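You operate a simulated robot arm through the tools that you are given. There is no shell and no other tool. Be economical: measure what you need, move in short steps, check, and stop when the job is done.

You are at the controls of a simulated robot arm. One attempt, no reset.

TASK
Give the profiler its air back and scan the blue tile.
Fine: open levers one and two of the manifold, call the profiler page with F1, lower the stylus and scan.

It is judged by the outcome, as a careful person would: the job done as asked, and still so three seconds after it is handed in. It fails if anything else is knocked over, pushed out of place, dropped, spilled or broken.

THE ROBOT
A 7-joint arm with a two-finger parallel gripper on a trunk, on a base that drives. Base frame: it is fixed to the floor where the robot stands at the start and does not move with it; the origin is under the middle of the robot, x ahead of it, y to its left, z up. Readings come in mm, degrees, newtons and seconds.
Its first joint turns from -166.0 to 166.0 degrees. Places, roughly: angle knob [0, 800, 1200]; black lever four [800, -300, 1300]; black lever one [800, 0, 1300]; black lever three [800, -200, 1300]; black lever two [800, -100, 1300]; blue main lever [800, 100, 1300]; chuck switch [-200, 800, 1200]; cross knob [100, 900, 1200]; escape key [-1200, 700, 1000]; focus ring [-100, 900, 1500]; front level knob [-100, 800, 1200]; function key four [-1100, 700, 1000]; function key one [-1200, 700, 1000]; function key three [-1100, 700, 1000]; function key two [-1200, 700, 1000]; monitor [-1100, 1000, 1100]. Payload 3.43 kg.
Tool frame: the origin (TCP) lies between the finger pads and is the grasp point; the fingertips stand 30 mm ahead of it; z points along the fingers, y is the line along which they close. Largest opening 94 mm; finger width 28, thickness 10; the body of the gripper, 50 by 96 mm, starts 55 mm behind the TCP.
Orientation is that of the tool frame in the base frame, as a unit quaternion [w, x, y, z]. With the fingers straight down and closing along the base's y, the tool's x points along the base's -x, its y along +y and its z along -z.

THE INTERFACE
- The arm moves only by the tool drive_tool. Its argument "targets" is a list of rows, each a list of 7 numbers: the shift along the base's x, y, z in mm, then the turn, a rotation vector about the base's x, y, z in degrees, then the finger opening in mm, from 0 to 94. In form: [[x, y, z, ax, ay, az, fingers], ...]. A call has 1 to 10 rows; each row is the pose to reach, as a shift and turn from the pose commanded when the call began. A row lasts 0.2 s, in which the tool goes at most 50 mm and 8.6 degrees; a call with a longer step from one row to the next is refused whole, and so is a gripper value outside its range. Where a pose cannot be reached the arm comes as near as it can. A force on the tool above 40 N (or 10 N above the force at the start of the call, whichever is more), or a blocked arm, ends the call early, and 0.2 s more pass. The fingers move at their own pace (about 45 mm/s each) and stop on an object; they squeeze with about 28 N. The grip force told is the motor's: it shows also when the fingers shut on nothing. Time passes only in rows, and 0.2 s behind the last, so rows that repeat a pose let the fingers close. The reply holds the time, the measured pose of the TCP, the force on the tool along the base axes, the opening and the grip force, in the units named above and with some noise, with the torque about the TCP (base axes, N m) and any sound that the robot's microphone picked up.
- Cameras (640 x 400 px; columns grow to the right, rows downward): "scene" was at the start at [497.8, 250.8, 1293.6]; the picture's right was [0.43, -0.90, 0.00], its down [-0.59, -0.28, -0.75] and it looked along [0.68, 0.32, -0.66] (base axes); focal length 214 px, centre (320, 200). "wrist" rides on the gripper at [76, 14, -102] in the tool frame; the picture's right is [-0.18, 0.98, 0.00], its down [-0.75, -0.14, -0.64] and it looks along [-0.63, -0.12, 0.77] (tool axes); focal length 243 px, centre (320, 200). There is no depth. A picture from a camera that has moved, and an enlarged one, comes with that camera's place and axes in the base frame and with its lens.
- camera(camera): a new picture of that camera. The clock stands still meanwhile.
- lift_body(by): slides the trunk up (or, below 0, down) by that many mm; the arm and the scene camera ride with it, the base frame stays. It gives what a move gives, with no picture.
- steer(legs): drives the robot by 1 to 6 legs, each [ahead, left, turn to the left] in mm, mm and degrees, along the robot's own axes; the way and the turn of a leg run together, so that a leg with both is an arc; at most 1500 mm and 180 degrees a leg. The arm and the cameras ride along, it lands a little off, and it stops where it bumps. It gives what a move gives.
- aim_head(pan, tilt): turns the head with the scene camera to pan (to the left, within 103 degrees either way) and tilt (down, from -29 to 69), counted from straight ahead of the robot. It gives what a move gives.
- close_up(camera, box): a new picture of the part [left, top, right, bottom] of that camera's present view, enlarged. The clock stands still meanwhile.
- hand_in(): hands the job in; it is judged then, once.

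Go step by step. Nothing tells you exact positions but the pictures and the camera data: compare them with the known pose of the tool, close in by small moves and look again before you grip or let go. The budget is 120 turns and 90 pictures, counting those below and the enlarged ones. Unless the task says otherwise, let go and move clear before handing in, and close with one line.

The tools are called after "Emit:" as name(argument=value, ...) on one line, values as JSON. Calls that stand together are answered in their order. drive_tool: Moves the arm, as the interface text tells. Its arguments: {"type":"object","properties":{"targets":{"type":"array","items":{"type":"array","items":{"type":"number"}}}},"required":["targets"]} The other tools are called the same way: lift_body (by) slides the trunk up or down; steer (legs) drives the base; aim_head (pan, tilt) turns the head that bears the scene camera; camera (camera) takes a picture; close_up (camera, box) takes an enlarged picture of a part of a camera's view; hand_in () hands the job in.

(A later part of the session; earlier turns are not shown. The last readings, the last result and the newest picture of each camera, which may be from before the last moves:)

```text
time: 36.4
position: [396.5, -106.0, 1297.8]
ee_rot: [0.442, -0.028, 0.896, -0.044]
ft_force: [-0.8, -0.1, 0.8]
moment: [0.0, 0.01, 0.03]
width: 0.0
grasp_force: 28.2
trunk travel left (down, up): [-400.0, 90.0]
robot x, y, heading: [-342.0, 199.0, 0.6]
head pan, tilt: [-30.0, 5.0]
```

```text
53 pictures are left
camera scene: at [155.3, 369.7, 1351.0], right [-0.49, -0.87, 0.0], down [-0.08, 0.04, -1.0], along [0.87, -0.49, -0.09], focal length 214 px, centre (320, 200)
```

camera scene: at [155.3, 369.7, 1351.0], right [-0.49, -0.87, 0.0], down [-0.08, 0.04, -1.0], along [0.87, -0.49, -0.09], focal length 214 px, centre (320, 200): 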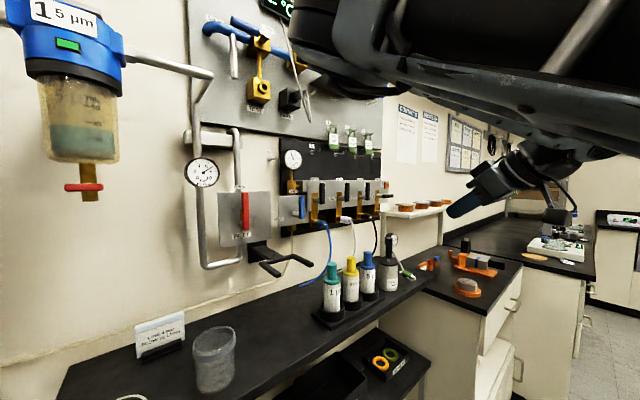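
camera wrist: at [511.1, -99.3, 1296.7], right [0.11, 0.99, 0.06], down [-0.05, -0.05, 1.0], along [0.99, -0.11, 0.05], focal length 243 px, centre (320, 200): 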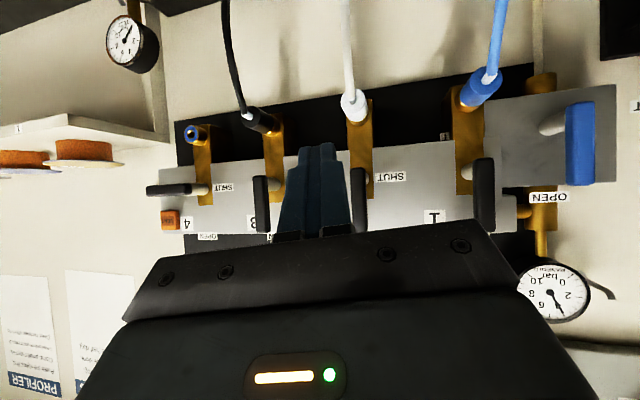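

Emit:
close_up(camera="scene", box=[390, 95, 450, 175])

Emit:
aim_head(pan=80, tilt=20)

Emit:
camera(camera="scene")

```text
5.00 times, centred on (420, 135) of scene
camera zoom: at [155.3, 369.7, 1351.0], right [-0.49, -0.87, 0.0], down [-0.08, 0.04, -1.0], along [0.87, -0.49, -0.09], focal length 1072 px, centre (-180, 525)
```

zoom: 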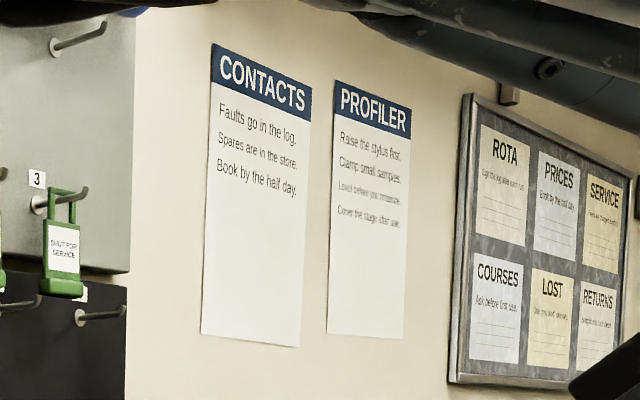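

```text
time: 38.2
position: [395.2, -106.0, 1297.8]
ee_rot: [0.441, -0.028, 0.896, -0.044]
ft_force: [0.5, 0.0, -0.1]
moment: [0.02, -0.01, 0.02]
width: 0.0
grasp_force: 27.8
trunk travel left (down, up): [-400.0, 90.0]
robot x, y, heading: [-347.7, 197.4, 0.3]
head pan, tilt: [80.0, 20.0]
```

```text
51 pictures are left
camera scene: at [91.0, 506.8, 1326.7], right [0.99, -0.17, 0.0], down [-0.06, -0.34, -0.94], along [0.16, 0.93, -0.34], focal length 214 px, centre (320, 200)
```

scene: 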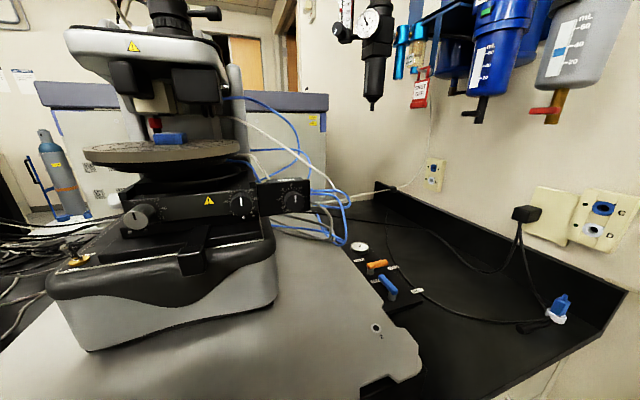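

The profiler is to the left, with the blue tile on its stage and a small air panel beside it. I'll look closer.

Emit:
close_up(camera="scene", box=[320, 220, 440, 320])

Emit:
close_up(camera="scene", box=[60, 20, 320, 260])

Emit:
close_up(camera="scene", box=[330, 0, 490, 120])

```text
4.00 times, centred on (380, 270) of scene
camera zoom: at [91.0, 506.8, 1326.7], right [0.99, -0.17, 0.0], down [-0.06, -0.34, -0.94], along [0.16, 0.93, -0.34], focal length 858 px, centre (80, -80)
```

zoom: 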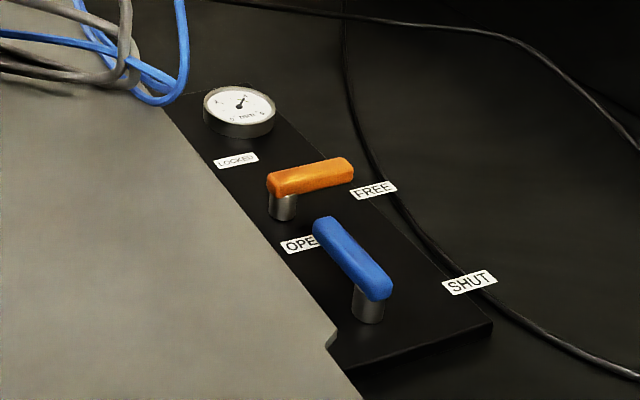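

```text
1.67 times, centred on (190, 140) of scene
camera zoom: at [91.0, 506.8, 1326.7], right [0.99, -0.17, 0.0], down [-0.06, -0.34, -0.94], along [0.16, 0.93, -0.34], focal length 358 px, centre (537, 300)
```

zoom: 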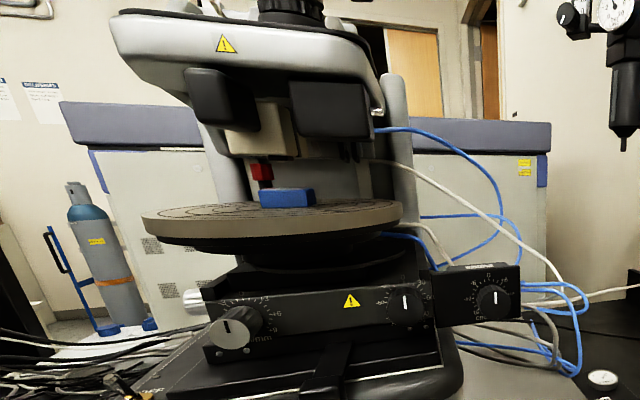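

```text
3.33 times, centred on (410, 60) of scene
camera zoom: at [91.0, 506.8, 1326.7], right [0.99, -0.17, 0.0], down [-0.06, -0.34, -0.94], along [0.16, 0.93, -0.34], focal length 715 px, centre (20, 667)
```

zoom: 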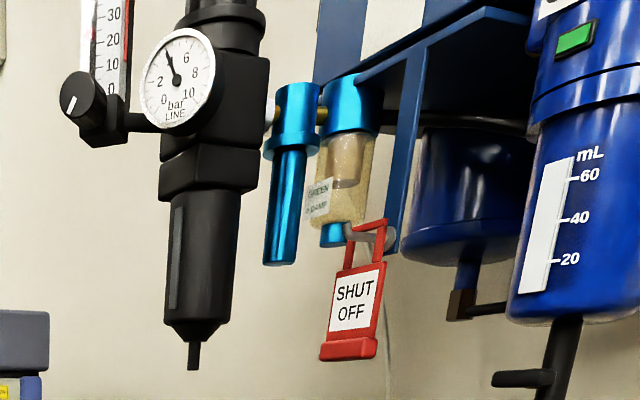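

The profiler's own air valves read OPEN and FREE, so supply is set. I'll retract the arm, move to open floor and turn left toward the profiler/monitor bench.

Emit:
drive_tool(targets=[[-40, 0, 10, 0, 0, 0, 0], [-80, 0, 20, 0, 2, 0, 0], [-120, 0, 30, 0, 4, 0, 0], [-160, 0, 40, 0, 8, 0, 0], [-190, 0, 50, 0, 12, 0, 0]])

Emit:
steer(legs=[[-300, 0, 0], [0, -300, 0]])

Emit:
steer(legs=[[0, 0, 90]])

Emit:
aim_head(pan=35, tilt=15)

Emit:
camera(camera="scene")

```text
time: 39.4
position: [211.2, -104.3, 1338.4]
ee_rot: [0.326, -0.032, 0.944, -0.037]
ft_force: [0.7, -0.3, 0.0]
moment: [0.03, -0.01, 0.02]
width: 0.3
grasp_force: 27.8
trunk travel left (down, up): [-400.0, 90.0]
robot x, y, heading: [-343.9, 194.6, 0.7]
head pan, tilt: [80.0, 20.0]
```

```text
time: 40.8
position: [129.6, -145.5, 1338.0]
ee_rot: [0.32, -0.01, 0.946, -0.049]
ft_force: [0.3, 0.7, 0.3]
moment: [-0.02, 0.02, 0.01]
width: 0.0
grasp_force: 28.0
trunk travel left (down, up): [-400.0, 90.0]
robot x, y, heading: [-414.0, 184.2, -2.6]
head pan, tilt: [80.0, 20.0]
stopped in leg 1: the robot was blocked; the commanded pose is now the measured one
```

```text
time: 41.5
position: [131.1, -143.6, 1337.9]
ee_rot: [0.32, -0.012, 0.946, -0.049]
ft_force: [0.1, -0.5, -0.2]
moment: [0.02, -0.01, -0.01]
width: 0.0
grasp_force: 28.1
trunk travel left (down, up): [-400.0, 90.0]
robot x, y, heading: [-412.0, 185.0, -2.4]
head pan, tilt: [80.0, 20.0]
stopped in leg 1: the robot was blocked; the commanded pose is now the measured one
```

```text
time: 42.6
position: [130.4, -143.4, 1339.1]
ee_rot: [0.32, -0.012, 0.946, -0.049]
ft_force: [0.0, -0.7, -0.2]
moment: [0.01, -0.03, 0.01]
width: 0.0
grasp_force: 28.4
trunk travel left (down, up): [-400.0, 90.0]
robot x, y, heading: [-409.8, 183.7, -2.5]
head pan, tilt: [35.0, 15.0]
```

```text
47 pictures are left
camera scene: at [96.6, 433.2, 1334.8], right [0.54, -0.84, 0.0], down [-0.22, -0.14, -0.97], along [0.81, 0.52, -0.26], focal length 214 px, centre (320, 200)
```

scene: 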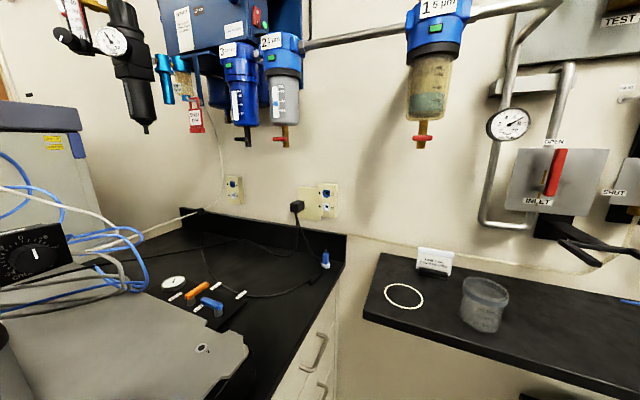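

Bumped something behind left. I'll look behind to the left before moving.

Emit:
steer(legs=[[40, 0, 2.5]])

Emit:
aim_head(pan=103, tilt=45)

Emit:
camera(camera="scene")

Emit:
aim_head(pan=-90, tilt=40)

Emit:
camera(camera="scene")

```text
time: 43.5
position: [184.5, -119.9, 1338.1]
ee_rot: [0.321, -0.032, 0.946, -0.042]
ft_force: [-0.8, 0.7, -1.2]
moment: [-0.03, 0.0, 0.01]
width: 0.0
grasp_force: 28.1
trunk travel left (down, up): [-400.0, 90.0]
robot x, y, heading: [-371.4, 184.2, 0.0]
head pan, tilt: [35.0, 15.0]
```

```text
time: 44.9
position: [184.5, -120.9, 1338.7]
ee_rot: [0.321, -0.031, 0.945, -0.043]
ft_force: [0.6, 0.4, 0.1]
moment: [-0.01, 0.03, 0.01]
width: 0.0
grasp_force: 27.8
trunk travel left (down, up): [-400.0, 90.0]
robot x, y, heading: [-369.8, 187.1, 0.1]
head pan, tilt: [103.0, 45.0]
```

```text
46 pictures are left
camera scene: at [31.5, 479.4, 1288.0], right [0.97, 0.23, 0.0], down [0.16, -0.69, -0.71], along [-0.16, 0.69, -0.71], focal length 214 px, centre (320, 200)
```

scene: 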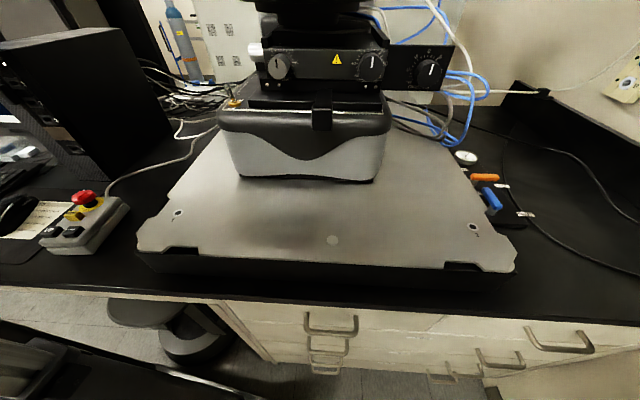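

```text
time: 47.7
position: [184.7, -120.4, 1337.9]
ee_rot: [0.321, -0.031, 0.946, -0.042]
ft_force: [0.5, 0.1, -0.6]
moment: [-0.03, -0.01, -0.02]
width: 0.4
grasp_force: 28.0
trunk travel left (down, up): [-400.0, 90.0]
robot x, y, heading: [-373.8, 185.8, -0.0]
head pan, tilt: [-90.0, 40.0]
```

```text
45 pictures are left
camera scene: at [50.1, 315.2, 1295.3], right [-1.0, 0.0, 0.0], down [0.0, 0.64, -0.77], along [0.0, -0.77, -0.64], focal length 214 px, centre (320, 200)
```

scene: 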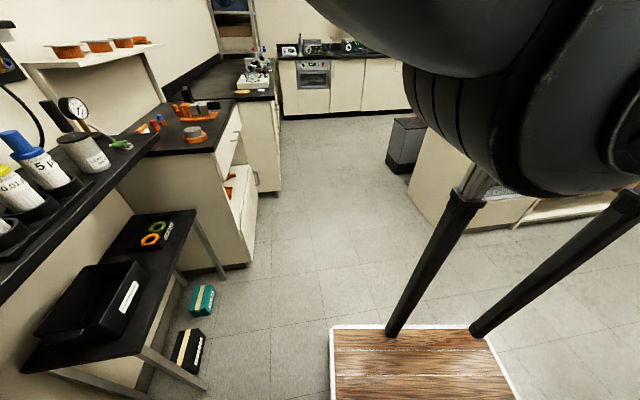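

There's a stool partly under the profiler bench at my left rear. I'll move right, away from it, then look back.

Emit:
steer(legs=[[0, -350, 0]])

Emit:
aim_head(pan=103, tilt=45)

Emit:
camera(camera="scene")

```text
time: 50.0
position: [190.2, -468.6, 1338.8]
ee_rot: [0.322, -0.037, 0.945, -0.04]
ft_force: [0.7, -0.2, 0.2]
moment: [0.01, 0.0, 0.01]
width: 0.0
grasp_force: 28.3
trunk travel left (down, up): [-400.0, 90.0]
robot x, y, heading: [-369.5, -166.5, 0.5]
head pan, tilt: [-90.0, 40.0]
```

```text
time: 52.8
position: [189.6, -469.4, 1338.4]
ee_rot: [0.321, -0.037, 0.945, -0.04]
ft_force: [0.0, 0.3, 0.1]
moment: [0.0, 0.01, -0.01]
width: 0.0
grasp_force: 28.1
trunk travel left (down, up): [-400.0, 90.0]
robot x, y, heading: [-370.3, -167.1, 0.5]
head pan, tilt: [103.0, 45.0]
```

```text
44 pictures are left
camera scene: at [31.0, 129.3, 1288.0], right [0.97, 0.24, 0.0], down [0.17, -0.69, -0.71], along [-0.17, 0.69, -0.71], focal length 214 px, centre (320, 200)
```

scene: 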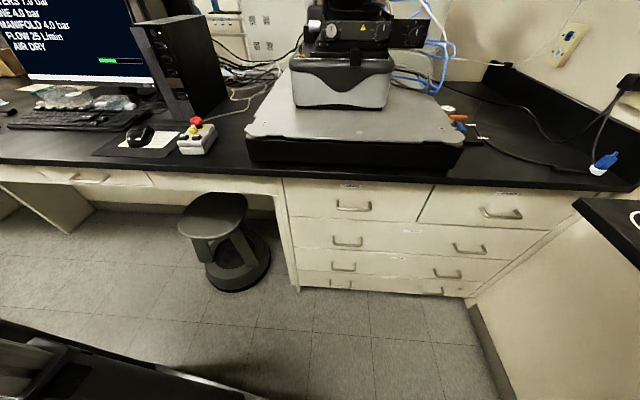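

The monitor page already shows MANIFOLD 4.0 bar, AIR DRY; the stool is upright under the bench. Now turn left to face the bench and slide toward the keyboard.

Emit:
steer(legs=[[0, 0, 90], [0, 700, 0]])

Emit:
aim_head(pan=15, tilt=25)

Emit:
camera(camera="scene")

```text
time: 60.6
position: [-785.8, 374.1, 1337.5]
ee_rot: [-0.254, 0.698, -0.638, -0.201]
ft_force: [0.3, 0.4, -0.5]
moment: [0.0, 0.03, 0.01]
width: 0.0
grasp_force: 28.4
trunk travel left (down, up): [-400.0, 90.0]
robot x, y, heading: [-1080.1, -187.9, 91.4]
head pan, tilt: [103.0, 45.0]
```

```text
time: 62.2
position: [-787.1, 375.4, 1338.3]
ee_rot: [-0.254, 0.698, -0.639, -0.199]
ft_force: [0.4, -0.1, -0.3]
moment: [0.02, 0.0, -0.01]
width: 0.2
grasp_force: 28.0
trunk travel left (down, up): [-400.0, 90.0]
robot x, y, heading: [-1081.7, -189.3, 91.4]
head pan, tilt: [15.0, 25.0]
```

```text
43 pictures are left
camera scene: at [-1331.7, 317.0, 1318.6], right [0.96, 0.28, 0.0], down [0.12, -0.41, -0.91], along [-0.26, 0.87, -0.42], focal length 214 px, centre (320, 200)
```

scene: 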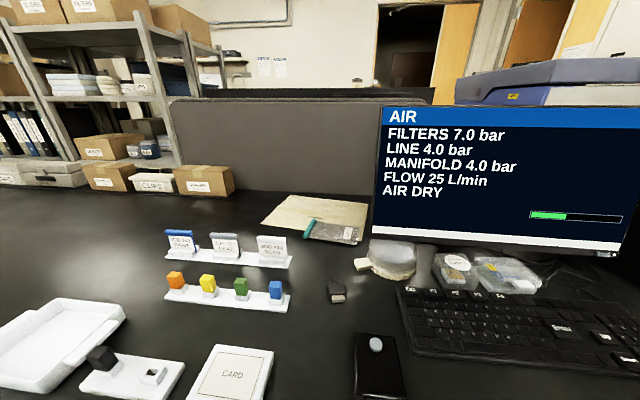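

The AIR page is on and the keyboard is in front of the monitor. Zoom in on keys and signs.

Emit:
close_up(camera="scene", box=[390, 270, 550, 370])

Emit:
close_up(camera="scene", box=[150, 215, 390, 375])

```text
4.00 times, centred on (470, 320) of scene
camera zoom: at [-1331.7, 317.0, 1318.6], right [0.96, 0.28, 0.0], down [0.12, -0.41, -0.91], along [-0.26, 0.87, -0.42], focal length 858 px, centre (-280, -280)
```

zoom: 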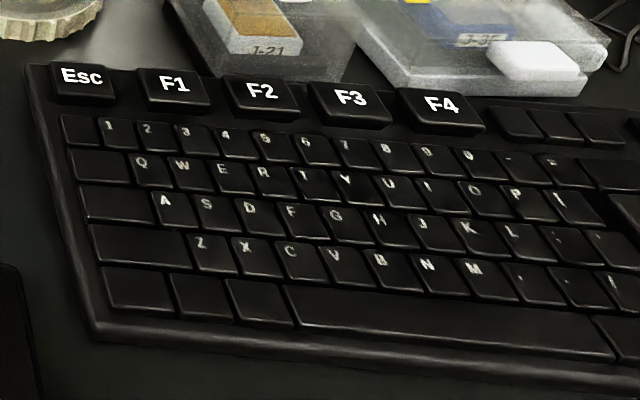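

```text
2.50 times, centred on (270, 295) of scene
camera zoom: at [-1331.7, 317.0, 1318.6], right [0.96, 0.28, 0.0], down [0.12, -0.41, -0.91], along [-0.26, 0.87, -0.42], focal length 536 px, centre (445, -38)
```

zoom: 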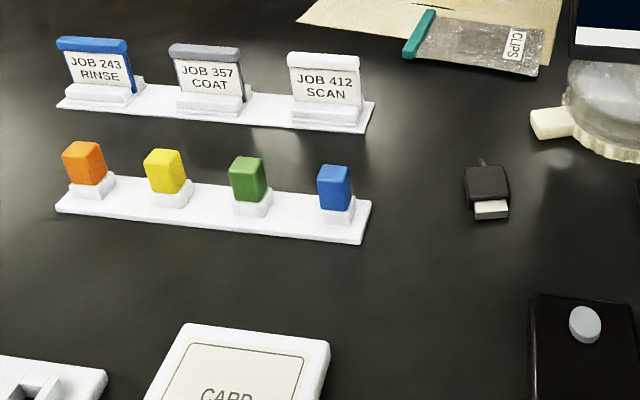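

F1 is the raised second key, around (−1200, 700, ~950). I'll slide left, drive ahead, and point the tool straight down.

Emit:
steer(legs=[[0, 400, -1.4], [150, 0, 0]])

Emit:
drive_tool(targets=[[0, 0, 0, -7.5, 0, 0, 0], [0, 0, 0, -15, 0, 0, 0], [0, 0, 0, -22.5, 0, 0, 0], [0, 0, 0, -30, 0, 0, 0], [0, 0, 0, -37.5, 0, 0, 0], [0, 0, 0, -37.5, 0, 0, 0]])

Emit:
aim_head(pan=-35, tilt=30)

Emit:
camera(camera="scene")

Emit:
camera(camera="wrist")

```text
time: 65.7
position: [-1175.2, 511.3, 1337.3]
ee_rot: [-0.256, 0.693, -0.644, -0.198]
ft_force: [0.5, -0.1, -0.2]
moment: [0.01, 0.01, 0.0]
width: 0.0
grasp_force: 28.2
trunk travel left (down, up): [-400.0, 90.0]
robot x, y, heading: [-1477.2, -46.2, 90.3]
head pan, tilt: [15.0, 25.0]
```

```text
time: 67.0
position: [-1175.9, 511.0, 1338.3]
ee_rot: [-0.02, 0.738, -0.675, 0.021]
ft_force: [0.7, 0.4, 0.2]
moment: [0.04, -0.01, 0.04]
width: 0.0
grasp_force: 28.3
trunk travel left (down, up): [-400.0, 90.0]
robot x, y, heading: [-1476.8, -45.6, 90.5]
head pan, tilt: [15.0, 25.0]
```

```text
time: 68.2
position: [-1175.2, 510.4, 1338.3]
ee_rot: [-0.02, 0.738, -0.674, 0.02]
ft_force: [0.7, -0.1, 0.5]
moment: [-0.02, 0.0, 0.03]
width: 0.1
grasp_force: 27.9
trunk travel left (down, up): [-400.0, 90.0]
robot x, y, heading: [-1474.6, -46.4, 90.4]
head pan, tilt: [-35.0, 30.0]
```

```text
40 pictures are left
camera scene: at [-1645.2, 448.9, 1310.6], right [0.82, -0.57, 0.0], down [-0.28, -0.41, -0.87], along [0.49, 0.71, -0.5], focal length 214 px, centre (320, 200)
```

scene: 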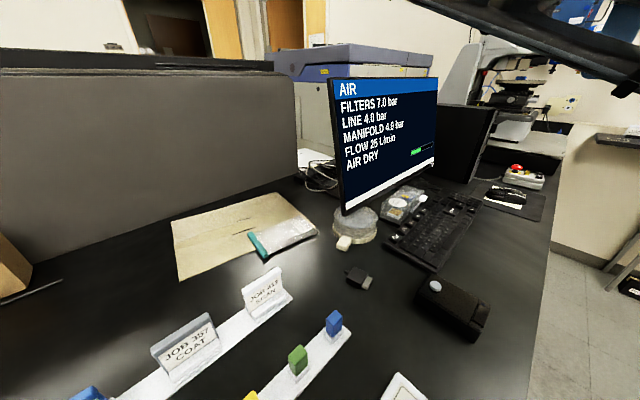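

```text
39 pictures are left
camera wrist: at [-1188.2, 434.0, 1439.8], right [-0.99, 0.09, -0.06], down [0.04, 0.76, 0.65], along [0.1, 0.64, -0.76], focal length 243 px, centre (320, 200)
```

wrist: 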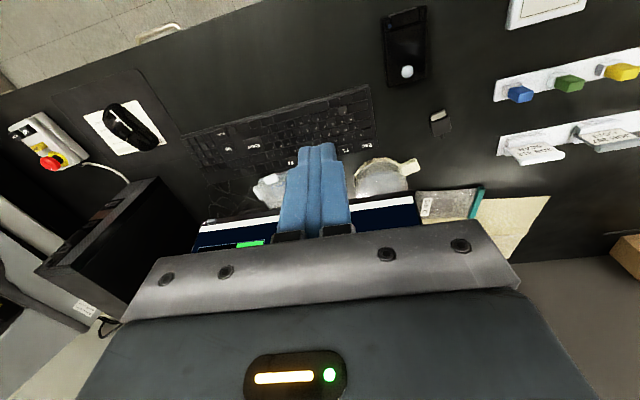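

Emit:
close_up(camera="wrist", box=[280, 70, 440, 170])

Emit:
close_up(camera="scene", box=[330, 170, 490, 270])

```text
4.00 times, centred on (360, 120) of wrist
camera zoom: at [-1188.2, 434.0, 1439.8], right [-0.99, 0.09, -0.06], down [0.04, 0.76, 0.65], along [0.1, 0.64, -0.76], focal length 970 px, centre (160, 520)
```

zoom: 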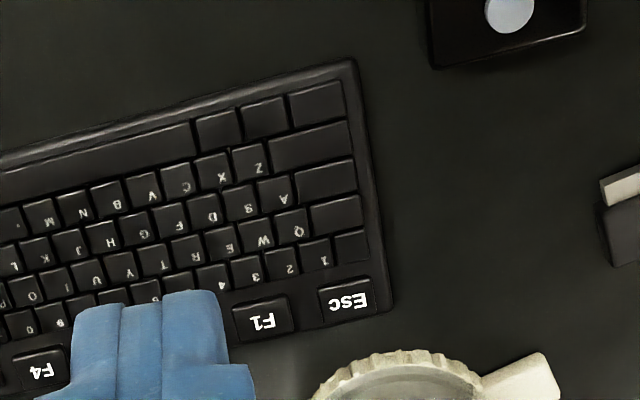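

```text
4.00 times, centred on (410, 220) of scene
camera zoom: at [-1645.2, 448.9, 1310.6], right [0.82, -0.57, 0.0], down [-0.28, -0.41, -0.87], along [0.49, 0.71, -0.5], focal length 858 px, centre (-40, 120)
```

zoom: 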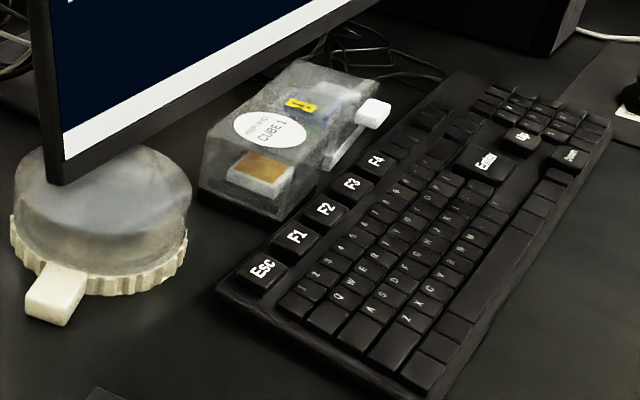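

Three views agree: F1 top is at about (−1195, 699, 951). I'll lean the tool 25° forward (to keep the hand off the monitor) and descend to just above it.

Emit:
drive_tool(targets=[[-2, 20, -35, 6, 0, 0, 0], [-5, 40, -70, 12, 0, 0, 0], [-8, 60, -105, 18, 0, 0, 0], [-11, 80, -140, 25, 0, 0, 0], [-14, 105, -175, 25, 0, 0, 0], [-17, 130, -210, 25, 0, 0, 0], [-20, 150, -245, 25, 0, 0, 0], [-20, 170, -275, 25, 0, 0, 0], [-20, 185, -300, 25, 0, 0, 0]])

Emit:
camera(camera="wrist")

Emit:
camera(camera="scene")

```text
time: 70.2
position: [-1195.9, 694.9, 1038.2]
ee_rot: [-0.178, 0.717, -0.662, -0.127]
ft_force: [0.4, 0.9, -0.1]
moment: [0.01, 0.03, 0.02]
width: 0.0
grasp_force: 28.0
trunk travel left (down, up): [-400.0, 90.0]
robot x, y, heading: [-1478.9, -43.1, 90.3]
head pan, tilt: [-35.0, 30.0]
```

```text
36 pictures are left
camera wrist: at [-1208.4, 582.4, 1097.7], right [-0.99, 0.11, -0.01], down [0.04, 0.42, 0.91], along [0.1, 0.9, -0.42], focal length 243 px, centre (320, 200)
```

wrist: 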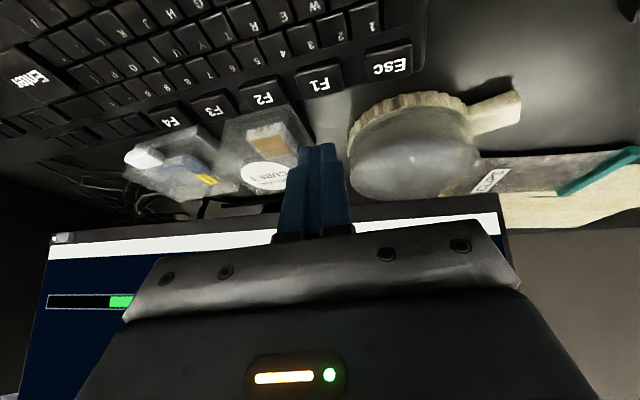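

```text
35 pictures are left
camera scene: at [-1645.2, 448.6, 1310.7], right [0.82, -0.57, 0.0], down [-0.28, -0.41, -0.87], along [0.49, 0.71, -0.5], focal length 214 px, centre (320, 200)
```

scene: 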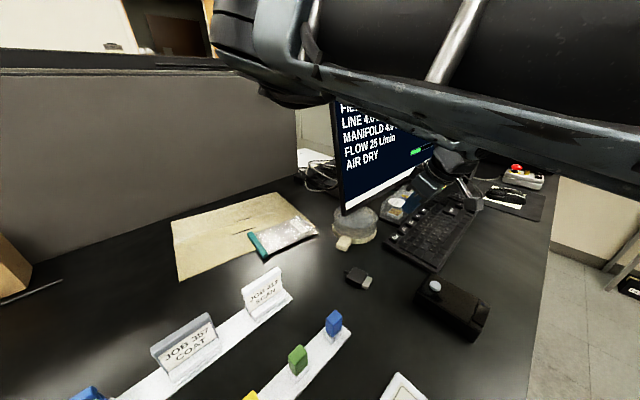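

F1 confirmed at (−1195, 701, 951). Press down in small steps, then rise.

Emit:
drive_tool(targets=[[1, 5, -20, 0, 0, 0, 0], [1, 5, -40, 0, 0, 0, 0], [1, 5, -48, 0, 0, 0, 0], [1, 5, -52, 0, 0, 0, 0], [1, 5, -55, 0, 0, 0, 0], [1, 5, -58, 0, 0, 0, 0]])

Emit:
camera(camera="scene")

Emit:
camera(camera="wrist")

```text
time: 71.6
position: [-1193.6, 701.7, 981.2]
ee_rot: [-0.18, 0.717, -0.662, -0.127]
ft_force: [-0.7, 2.6, 8.3]
moment: [0.12, 0.07, 0.02]
width: 0.0
grasp_force: 27.9
trunk travel left (down, up): [-400.0, 90.0]
robot x, y, heading: [-1477.0, -46.1, 90.5]
head pan, tilt: [-35.0, 30.0]
heard: click
```

```text
34 pictures are left
camera scene: at [-1645.2, 448.7, 1310.8], right [0.82, -0.57, 0.0], down [-0.28, -0.41, -0.87], along [0.49, 0.71, -0.5], focal length 214 px, centre (320, 200)
```

scene: 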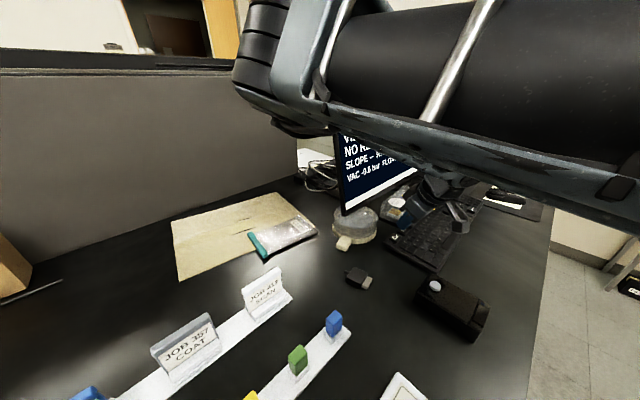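

```text
33 pictures are left
camera wrist: at [-1206.4, 589.0, 1040.2], right [-0.99, 0.11, -0.01], down [0.04, 0.41, 0.91], along [0.1, 0.9, -0.42], focal length 243 px, centre (320, 200)
```

wrist: 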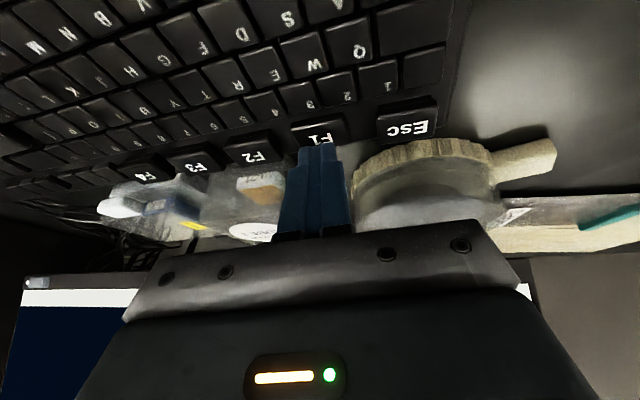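

Click heard and the page changed. Rise and pull back, then read the page.

Emit:
drive_tool(targets=[[0, 0, 20, 0, 0, 0, 0], [0, -10, 55, 0, 0, 0, 0], [0, -40, 90, 0, 0, 0, 0], [0, -75, 120, 0, 0, 0, 0], [0, -115, 140, 0, 0, 0, 0], [20, -155, 160, 0, 0, 0, 0], [50, -190, 180, 0, 0, 0, 0]])

Emit:
camera(camera="scene")

```text
refused: row 7 steps farther than a row can; nothing moved
```

```text
32 pictures are left
camera scene: at [-1645.2, 448.7, 1310.8], right [0.82, -0.57, 0.0], down [-0.28, -0.41, -0.87], along [0.49, 0.71, -0.5], focal length 214 px, centre (320, 200)
```

scene: 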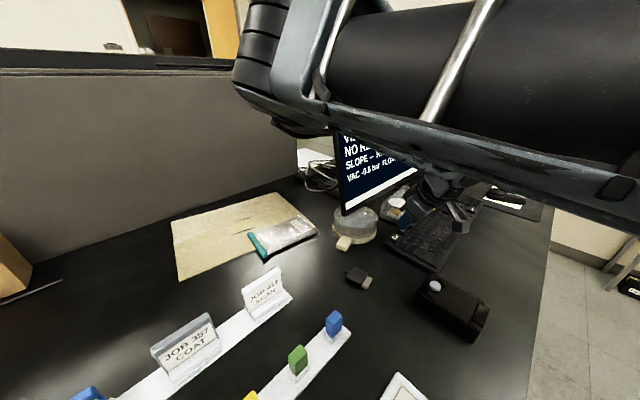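

Emit:
drive_tool(targets=[[0, 0, 20, 0, 0, 0, 0], [0, -10, 55, 0, 0, 0, 0], [0, -40, 90, 0, 0, 0, 0], [0, -75, 120, 0, 0, 0, 0], [0, -115, 140, 0, 0, 0, 0], [10, -155, 160, 0, 0, 0, 0], [20, -190, 180, 0, 0, 0, 0], [30, -220, 215, 0, 0, 0, 0], [30, -240, 260, 0, 0, 0, 0], [30, -250, 305, 0, 0, 0, 0]])

Emit:
camera(camera="scene")

```text
time: 73.8
position: [-1162.5, 452.9, 1269.6]
ee_rot: [-0.159, 0.719, -0.667, -0.113]
ft_force: [-0.4, 0.5, -0.4]
moment: [0.0, 0.0, -0.02]
width: 0.0
grasp_force: 28.1
trunk travel left (down, up): [-400.0, 90.0]
robot x, y, heading: [-1478.1, -47.7, 90.5]
head pan, tilt: [-35.0, 30.0]
```

```text
31 pictures are left
camera scene: at [-1645.0, 448.9, 1310.6], right [0.82, -0.57, 0.0], down [-0.28, -0.41, -0.87], along [0.49, 0.71, -0.5], focal length 214 px, centre (320, 200)
```

scene: 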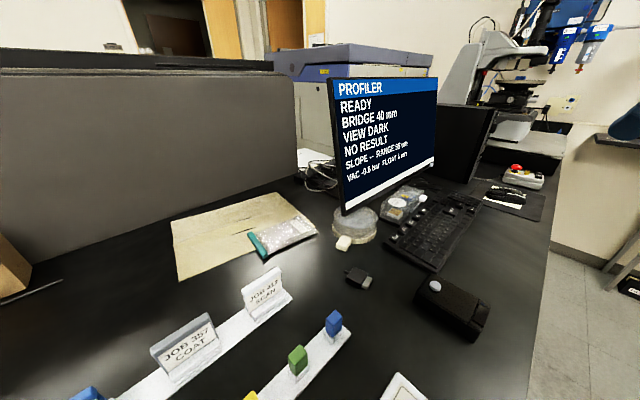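

The PROFILER page is up (READY, BRIDGE 40 mm, NO RESULT). I'll read it and the note near the mouse and the special keys.

Emit:
close_up(camera="scene", box=[325, 70, 445, 220])

Emit:
close_up(camera="scene", box=[390, 155, 560, 275])

Emit:
steer(legs=[[-50, -450, 0]])

Emit:
aim_head(pan=-5, tilt=30)

Emit:
camera(camera="scene")

```text
2.67 times, centred on (385, 145) of scene
camera zoom: at [-1645.0, 448.9, 1310.6], right [0.82, -0.57, 0.0], down [-0.28, -0.41, -0.87], along [0.49, 0.71, -0.5], focal length 572 px, centre (147, 347)
```

zoom: 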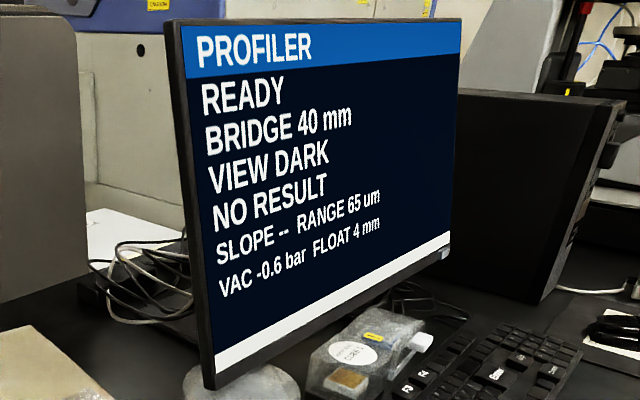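

```text
3.33 times, centred on (475, 215) of scene
camera zoom: at [-1645.0, 448.9, 1310.6], right [0.82, -0.57, 0.0], down [-0.28, -0.41, -0.87], along [0.49, 0.71, -0.5], focal length 715 px, centre (-197, 150)
```

zoom: 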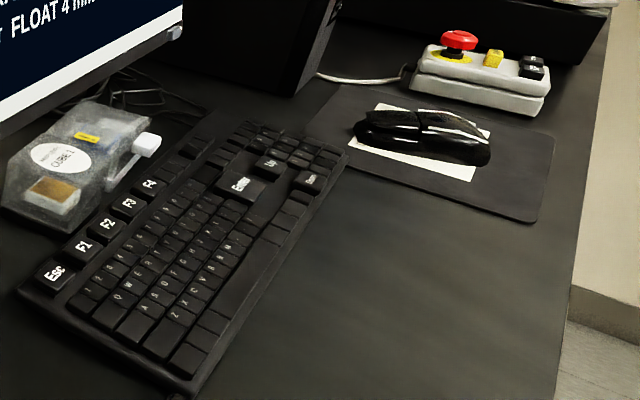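

```text
time: 76.5
position: [-723.4, 408.4, 1272.5]
ee_rot: [-0.163, 0.721, -0.664, -0.111]
ft_force: [-0.1, 0.5, -0.7]
moment: [-0.01, -0.04, -0.02]
width: 0.0
grasp_force: 27.9
trunk travel left (down, up): [-400.0, 90.0]
robot x, y, heading: [-1042.5, -90.7, 90.5]
head pan, tilt: [-35.0, 30.0]
```

```text
time: 77.5
position: [-724.4, 407.8, 1270.7]
ee_rot: [-0.16, 0.721, -0.665, -0.109]
ft_force: [-0.4, -1.5, -0.9]
moment: [0.01, -0.05, 0.03]
width: 0.0
grasp_force: 28.3
trunk travel left (down, up): [-400.0, 90.0]
robot x, y, heading: [-1040.3, -93.4, 90.5]
head pan, tilt: [-5.0, 30.0]
```

```text
28 pictures are left
camera scene: at [-1249.8, 417.6, 1310.6], right [1.0, -0.08, 0.0], down [-0.04, -0.5, -0.87], along [0.07, 0.86, -0.5], focal length 214 px, centre (320, 200)
```

scene: 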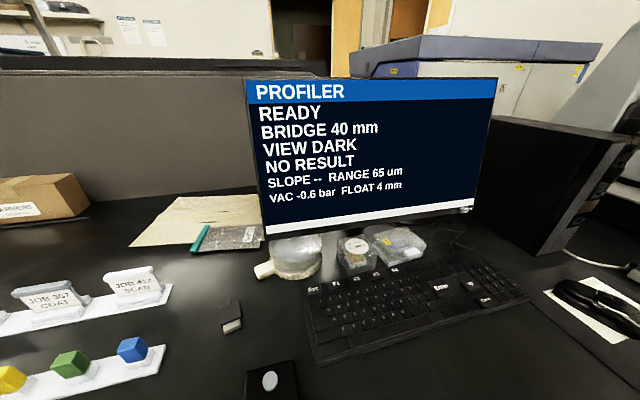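

Emit:
close_up(camera="scene", box=[420, 250, 540, 320])

Emit:
aim_head(pan=-50, tilt=30)

Emit:
camera(camera="scene")

```text
5.33 times, centred on (480, 285) of scene
camera zoom: at [-1249.8, 417.6, 1310.6], right [1.0, -0.08, 0.0], down [-0.04, -0.5, -0.87], along [0.07, 0.86, -0.5], focal length 1144 px, centre (-533, -253)
```

zoom: 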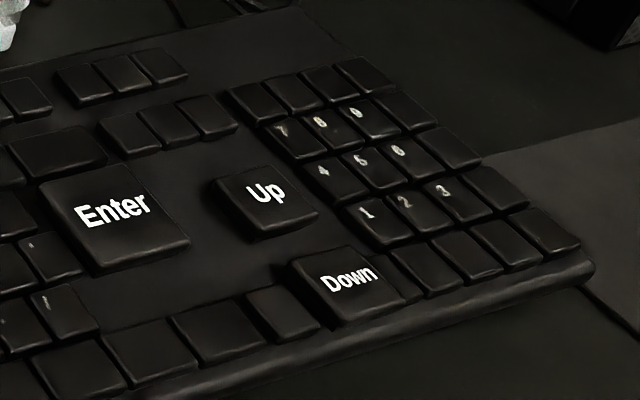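

```text
time: 78.6
position: [-725.0, 407.3, 1270.9]
ee_rot: [-0.16, 0.721, -0.665, -0.107]
ft_force: [0.8, -0.4, 0.2]
moment: [0.0, 0.0, 0.04]
width: 0.0
grasp_force: 27.9
trunk travel left (down, up): [-400.0, 90.0]
robot x, y, heading: [-1039.3, -92.0, 90.6]
head pan, tilt: [-50.0, 30.0]
```

```text
26 pictures are left
camera scene: at [-1188.3, 386.2, 1310.6], right [0.65, -0.76, 0.0], down [-0.38, -0.32, -0.87], along [0.66, 0.56, -0.5], focal length 214 px, centre (320, 200)
```

scene: 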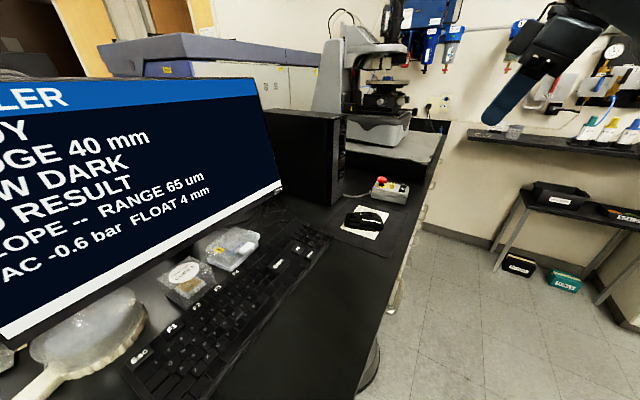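

Emit:
close_up(camera="scene", box=[330, 165, 430, 245])

Emit:
close_up(camera="scene", box=[310, 10, 450, 160])

```text
5.00 times, centred on (380, 205) of scene
camera zoom: at [-1188.3, 386.2, 1310.6], right [0.65, -0.76, 0.0], down [-0.38, -0.32, -0.87], along [0.66, 0.56, -0.5], focal length 1072 px, centre (20, 175)
```

zoom: 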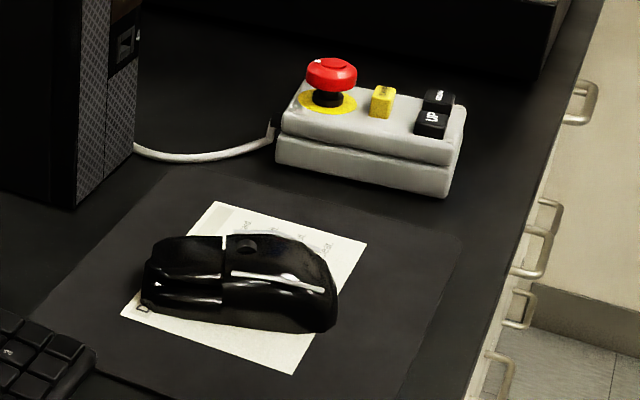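

```text
2.67 times, centred on (380, 85) of scene
camera zoom: at [-1188.3, 386.2, 1310.6], right [0.65, -0.76, 0.0], down [-0.38, -0.32, -0.87], along [0.66, 0.56, -0.5], focal length 572 px, centre (160, 507)
```

zoom: 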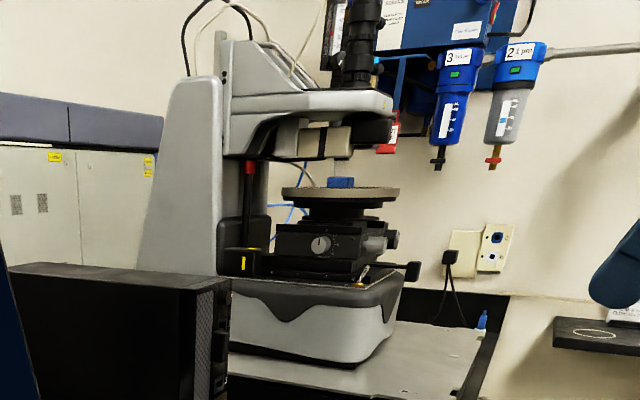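

A pendant with an e-stop, a yellow button and UP/DOWN keys sits by the profiler. I'll bring the wrist camera over to read it.

Emit:
steer(legs=[[0, -230, 0]])

Emit:
drive_tool(targets=[[0, 0, -30, -6, 0, 0, 0], [0, 0, -60, -12, 0, 0, 0], [0, 0, -80, -18, 0, 0, 0]])

Emit:
camera(camera="wrist")

```text
time: 80.3
position: [-487.9, 409.6, 1269.9]
ee_rot: [-0.159, 0.723, -0.664, -0.108]
ft_force: [1.4, 0.3, 1.0]
moment: [0.01, -0.01, 0.01]
width: 0.0
grasp_force: 28.3
trunk travel left (down, up): [-400.0, 90.0]
robot x, y, heading: [-804.3, -94.1, 90.5]
head pan, tilt: [-50.0, 30.0]
```

```text
time: 81.1
position: [-485.6, 409.3, 1191.4]
ee_rot: [-0.044, 0.738, -0.673, -0.003]
ft_force: [-0.3, -0.3, -0.3]
moment: [0.0, 0.0, -0.01]
width: 0.2
grasp_force: 28.6
trunk travel left (down, up): [-400.0, 90.0]
robot x, y, heading: [-804.2, -91.3, 90.5]
head pan, tilt: [-50.0, 30.0]
```

```text
23 pictures are left
camera wrist: at [-499.7, 326.1, 1288.8], right [-0.99, 0.09, -0.05], down [0.03, 0.72, 0.7], along [0.1, 0.69, -0.72], focal length 243 px, centre (320, 200)
```

wrist: 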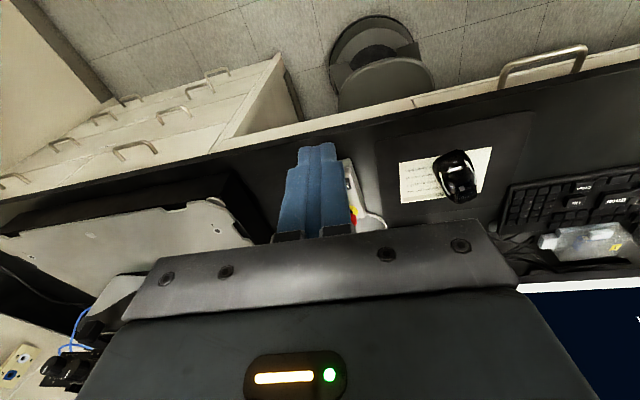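

Emit:
close_up(camera="wrist", box=[390, 140, 500, 210])

Emit:
drive_tool(targets=[[40, -10, 0, 0, 0, 0, 0], [80, -20, -10, 0, 0, 0, 0], [110, -30, -20, 0, 0, 0, 0]])

Emit:
close_up(camera="wrist", box=[320, 120, 480, 240])

```text
5.71 times, centred on (445, 175) of wrist
camera zoom: at [-499.7, 326.1, 1288.8], right [-0.99, 0.09, -0.05], down [0.03, 0.72, 0.7], along [0.1, 0.69, -0.72], focal length 1386 px, centre (-394, 343)
```

zoom: 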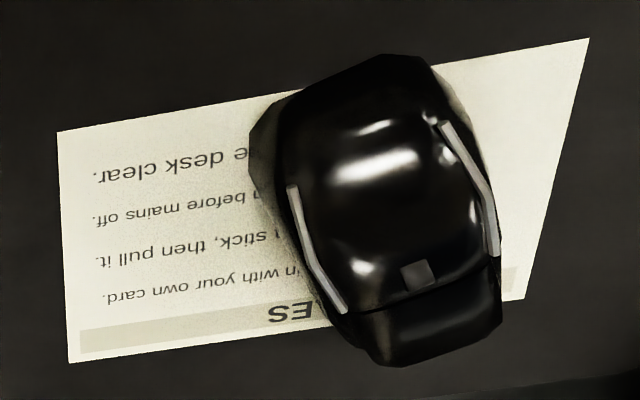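

```text
time: 81.9
position: [-379.1, 378.5, 1167.2]
ee_rot: [-0.045, 0.738, -0.673, -0.002]
ft_force: [-0.3, 0.0, -0.2]
moment: [0.01, -0.02, 0.01]
width: 0.1
grasp_force: 28.1
trunk travel left (down, up): [-400.0, 90.0]
robot x, y, heading: [-800.9, -89.2, 90.3]
head pan, tilt: [-50.0, 30.0]
```

```text
3.33 times, centred on (400, 180) of wrist
camera zoom: at [-391.3, 296.1, 1264.2], right [-0.99, 0.09, -0.05], down [0.03, 0.72, 0.7], along [0.1, 0.69, -0.72], focal length 809 px, centre (53, 267)
```

zoom: 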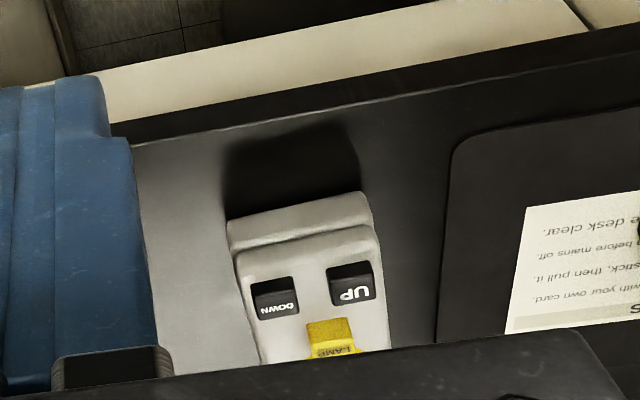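

The pendant has UP, DOWN, LAMP and the e-stop; DOWN is at about (−462, 603, 972). I'll bring the closed fingertips above DOWN.

Emit:
drive_tool(targets=[[-14, 37, -10, 0, 0, 0, 0], [-28, 75, -20, 0, 0, 0, 0], [-42, 115, -40, 0, 0, 0, 0], [-60, 155, -65, 0, 0, 0, 0], [-75, 190, -95, 0, 0, 0, 0], [-84, 221, -120, 0, 0, 0, 0], [-84, 221, -130, 0, 0, 0, 0]])

Emit:
camera(camera="wrist")

Emit:
close_up(camera="scene", box=[330, 135, 450, 225])

```text
refused: row 4 steps farther than a row can; nothing moved
```

```text
20 pictures are left
camera wrist: at [-391.3, 296.1, 1264.2], right [-0.99, 0.09, -0.05], down [0.03, 0.72, 0.7], along [0.1, 0.69, -0.72], focal length 243 px, centre (320, 200)
```

wrist: 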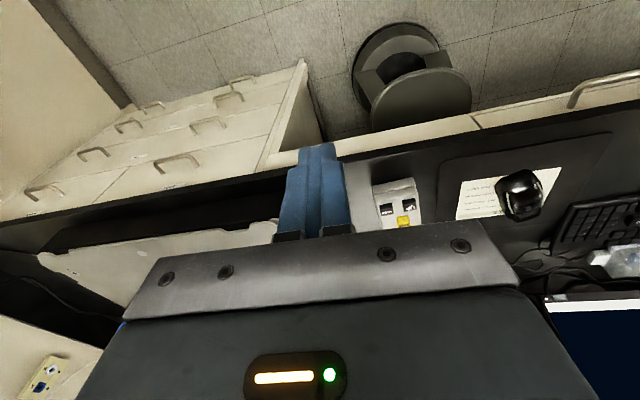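

```text
4.44 times, centred on (390, 180) of scene
camera zoom: at [-953.7, 387.8, 1310.6], right [0.65, -0.76, 0.0], down [-0.38, -0.33, -0.87], along [0.66, 0.56, -0.5], focal length 953 px, centre (9, 289)
```

zoom: 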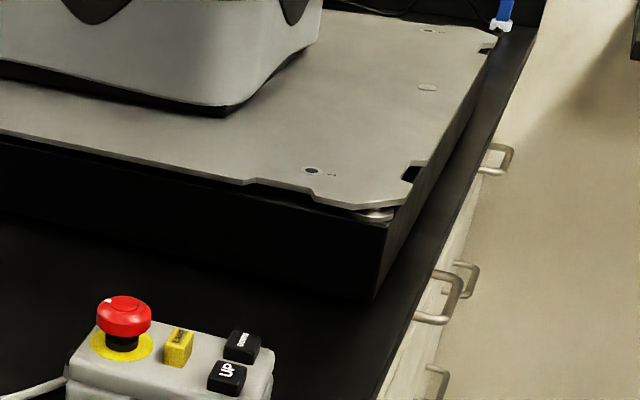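

Refused for step size (fresh view confirms DOWN at (−462, 605, 974)). Retry with smaller steps.

Emit:
drive_tool(targets=[[-14, 35, -10, 0, 0, 0, 0], [-28, 70, -20, 0, 0, 0, 0], [-42, 105, -35, 0, 0, 0, 0], [-55, 140, -50, 0, 0, 0, 0], [-66, 170, -70, 0, 0, 0, 0], [-76, 198, -95, 0, 0, 0, 0], [-84, 223, -120, 0, 0, 0, 0], [-84, 223, -132, 0, 0, 0, 0]])

Emit:
camera(camera="wrist")

Emit:
close_up(camera="scene", box=[330, 135, 450, 225])

```text
time: 83.7
position: [-463.7, 604.3, 1039.6]
ee_rot: [-0.045, 0.738, -0.674, -0.003]
ft_force: [-0.3, -0.6, -0.1]
moment: [0.02, 0.01, 0.01]
width: 0.2
grasp_force: 27.7
trunk travel left (down, up): [-400.0, 90.0]
robot x, y, heading: [-801.8, -90.9, 90.3]
head pan, tilt: [-50.0, 30.0]
```

```text
18 pictures are left
camera wrist: at [-475.9, 519.9, 1135.9], right [-0.99, 0.09, -0.05], down [0.03, 0.72, 0.7], along [0.1, 0.69, -0.72], focal length 243 px, centre (320, 200)
```

wrist: 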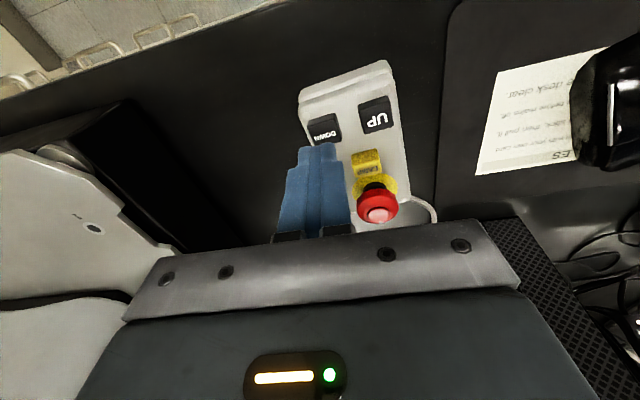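

```text
4.44 times, centred on (390, 180) of scene
camera zoom: at [-953.1, 387.8, 1310.6], right [0.65, -0.76, 0.0], down [-0.38, -0.32, -0.87], along [0.66, 0.56, -0.5], focal length 953 px, centre (9, 289)
```

zoom: 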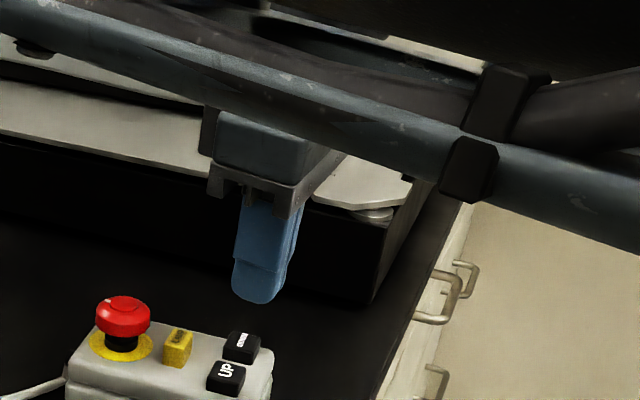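

Fingertips are right above DOWN. Press it briefly.

Emit:
drive_tool(targets=[[0, -3, -20, 0, 0, 0, 0], [0, -3, -30, 0, 0, 0, 0], [0, -3, -34, 0, 0, 0, 0], [0, -3, -37, 0, 0, 0, 0], [0, -3, -40, 0, 0, 0, 0], [0, -3, -30, 0, 0, 0, 0]])

Emit:
aim_head(pan=5, tilt=20)

Emit:
camera(camera="scene")

```text
time: 85.1
position: [-462.6, 600.7, 1008.3]
ee_rot: [-0.045, 0.739, -0.672, -0.003]
ft_force: [0.2, 1.3, 0.3]
moment: [0.0, 0.01, -0.04]
width: 0.1
grasp_force: 28.0
trunk travel left (down, up): [-400.0, 90.0]
robot x, y, heading: [-804.4, -88.4, 90.6]
head pan, tilt: [-50.0, 30.0]
heard: click
```

```text
time: 86.4
position: [-461.9, 600.7, 1009.3]
ee_rot: [-0.046, 0.738, -0.673, -0.003]
ft_force: [0.0, 0.4, 0.2]
moment: [-0.01, -0.01, -0.01]
width: 0.0
grasp_force: 28.3
trunk travel left (down, up): [-400.0, 90.0]
robot x, y, heading: [-804.3, -88.2, 90.3]
head pan, tilt: [5.0, 20.0]
```

```text
16 pictures are left
camera scene: at [-1030.6, 421.9, 1326.6], right [1.0, 0.1, 0.0], down [0.03, -0.34, -0.94], along [-0.09, 0.94, -0.34], focal length 214 px, centre (320, 200)
```

scene: 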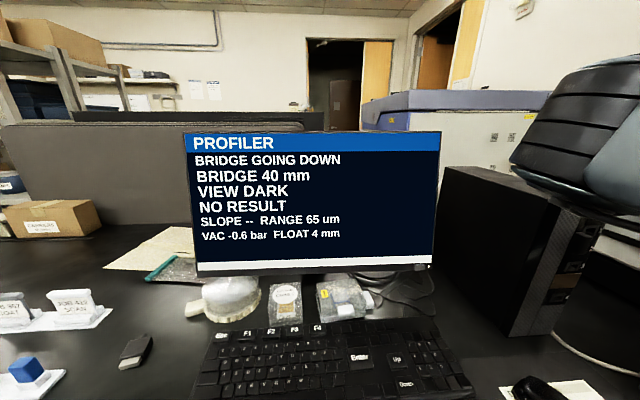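

The bridge is going down on its own. I'll lift slightly, wait a bit and look again.

Emit:
drive_tool(targets=[[0, 0, 15, 0, 0, 0, 0], [0, 0, 30, 0, 0, 0, 0], [0, 0, 30, 0, 0, 0, 0], [0, 0, 30, 0, 0, 0, 0], [0, 0, 30, 0, 0, 0, 0], [0, 0, 30, 0, 0, 0, 0], [0, 0, 30, 0, 0, 0, 0], [0, 0, 30, 0, 0, 0, 0]])

Emit:
camera(camera="scene")

```text
time: 88.2
position: [-462.4, 600.2, 1039.0]
ee_rot: [-0.045, 0.738, -0.673, -0.003]
ft_force: [0.6, 0.5, -0.7]
moment: [0.0, 0.02, 0.0]
width: 0.2
grasp_force: 28.1
trunk travel left (down, up): [-400.0, 90.0]
robot x, y, heading: [-799.4, -91.9, 90.5]
head pan, tilt: [5.0, 20.0]
```

```text
15 pictures are left
camera scene: at [-1030.6, 421.8, 1326.7], right [1.0, 0.1, 0.0], down [0.03, -0.34, -0.94], along [-0.09, 0.94, -0.34], focal length 214 px, centre (320, 200)
```

scene: 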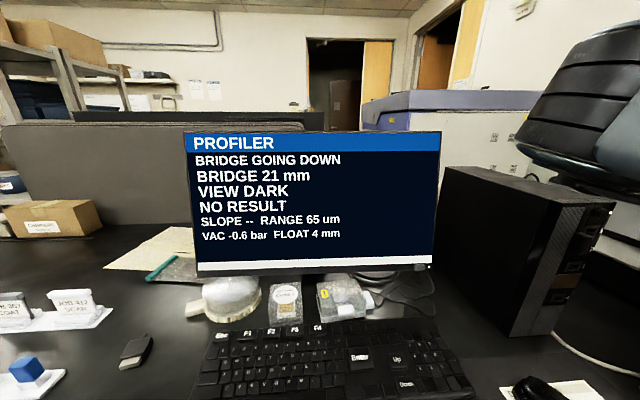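

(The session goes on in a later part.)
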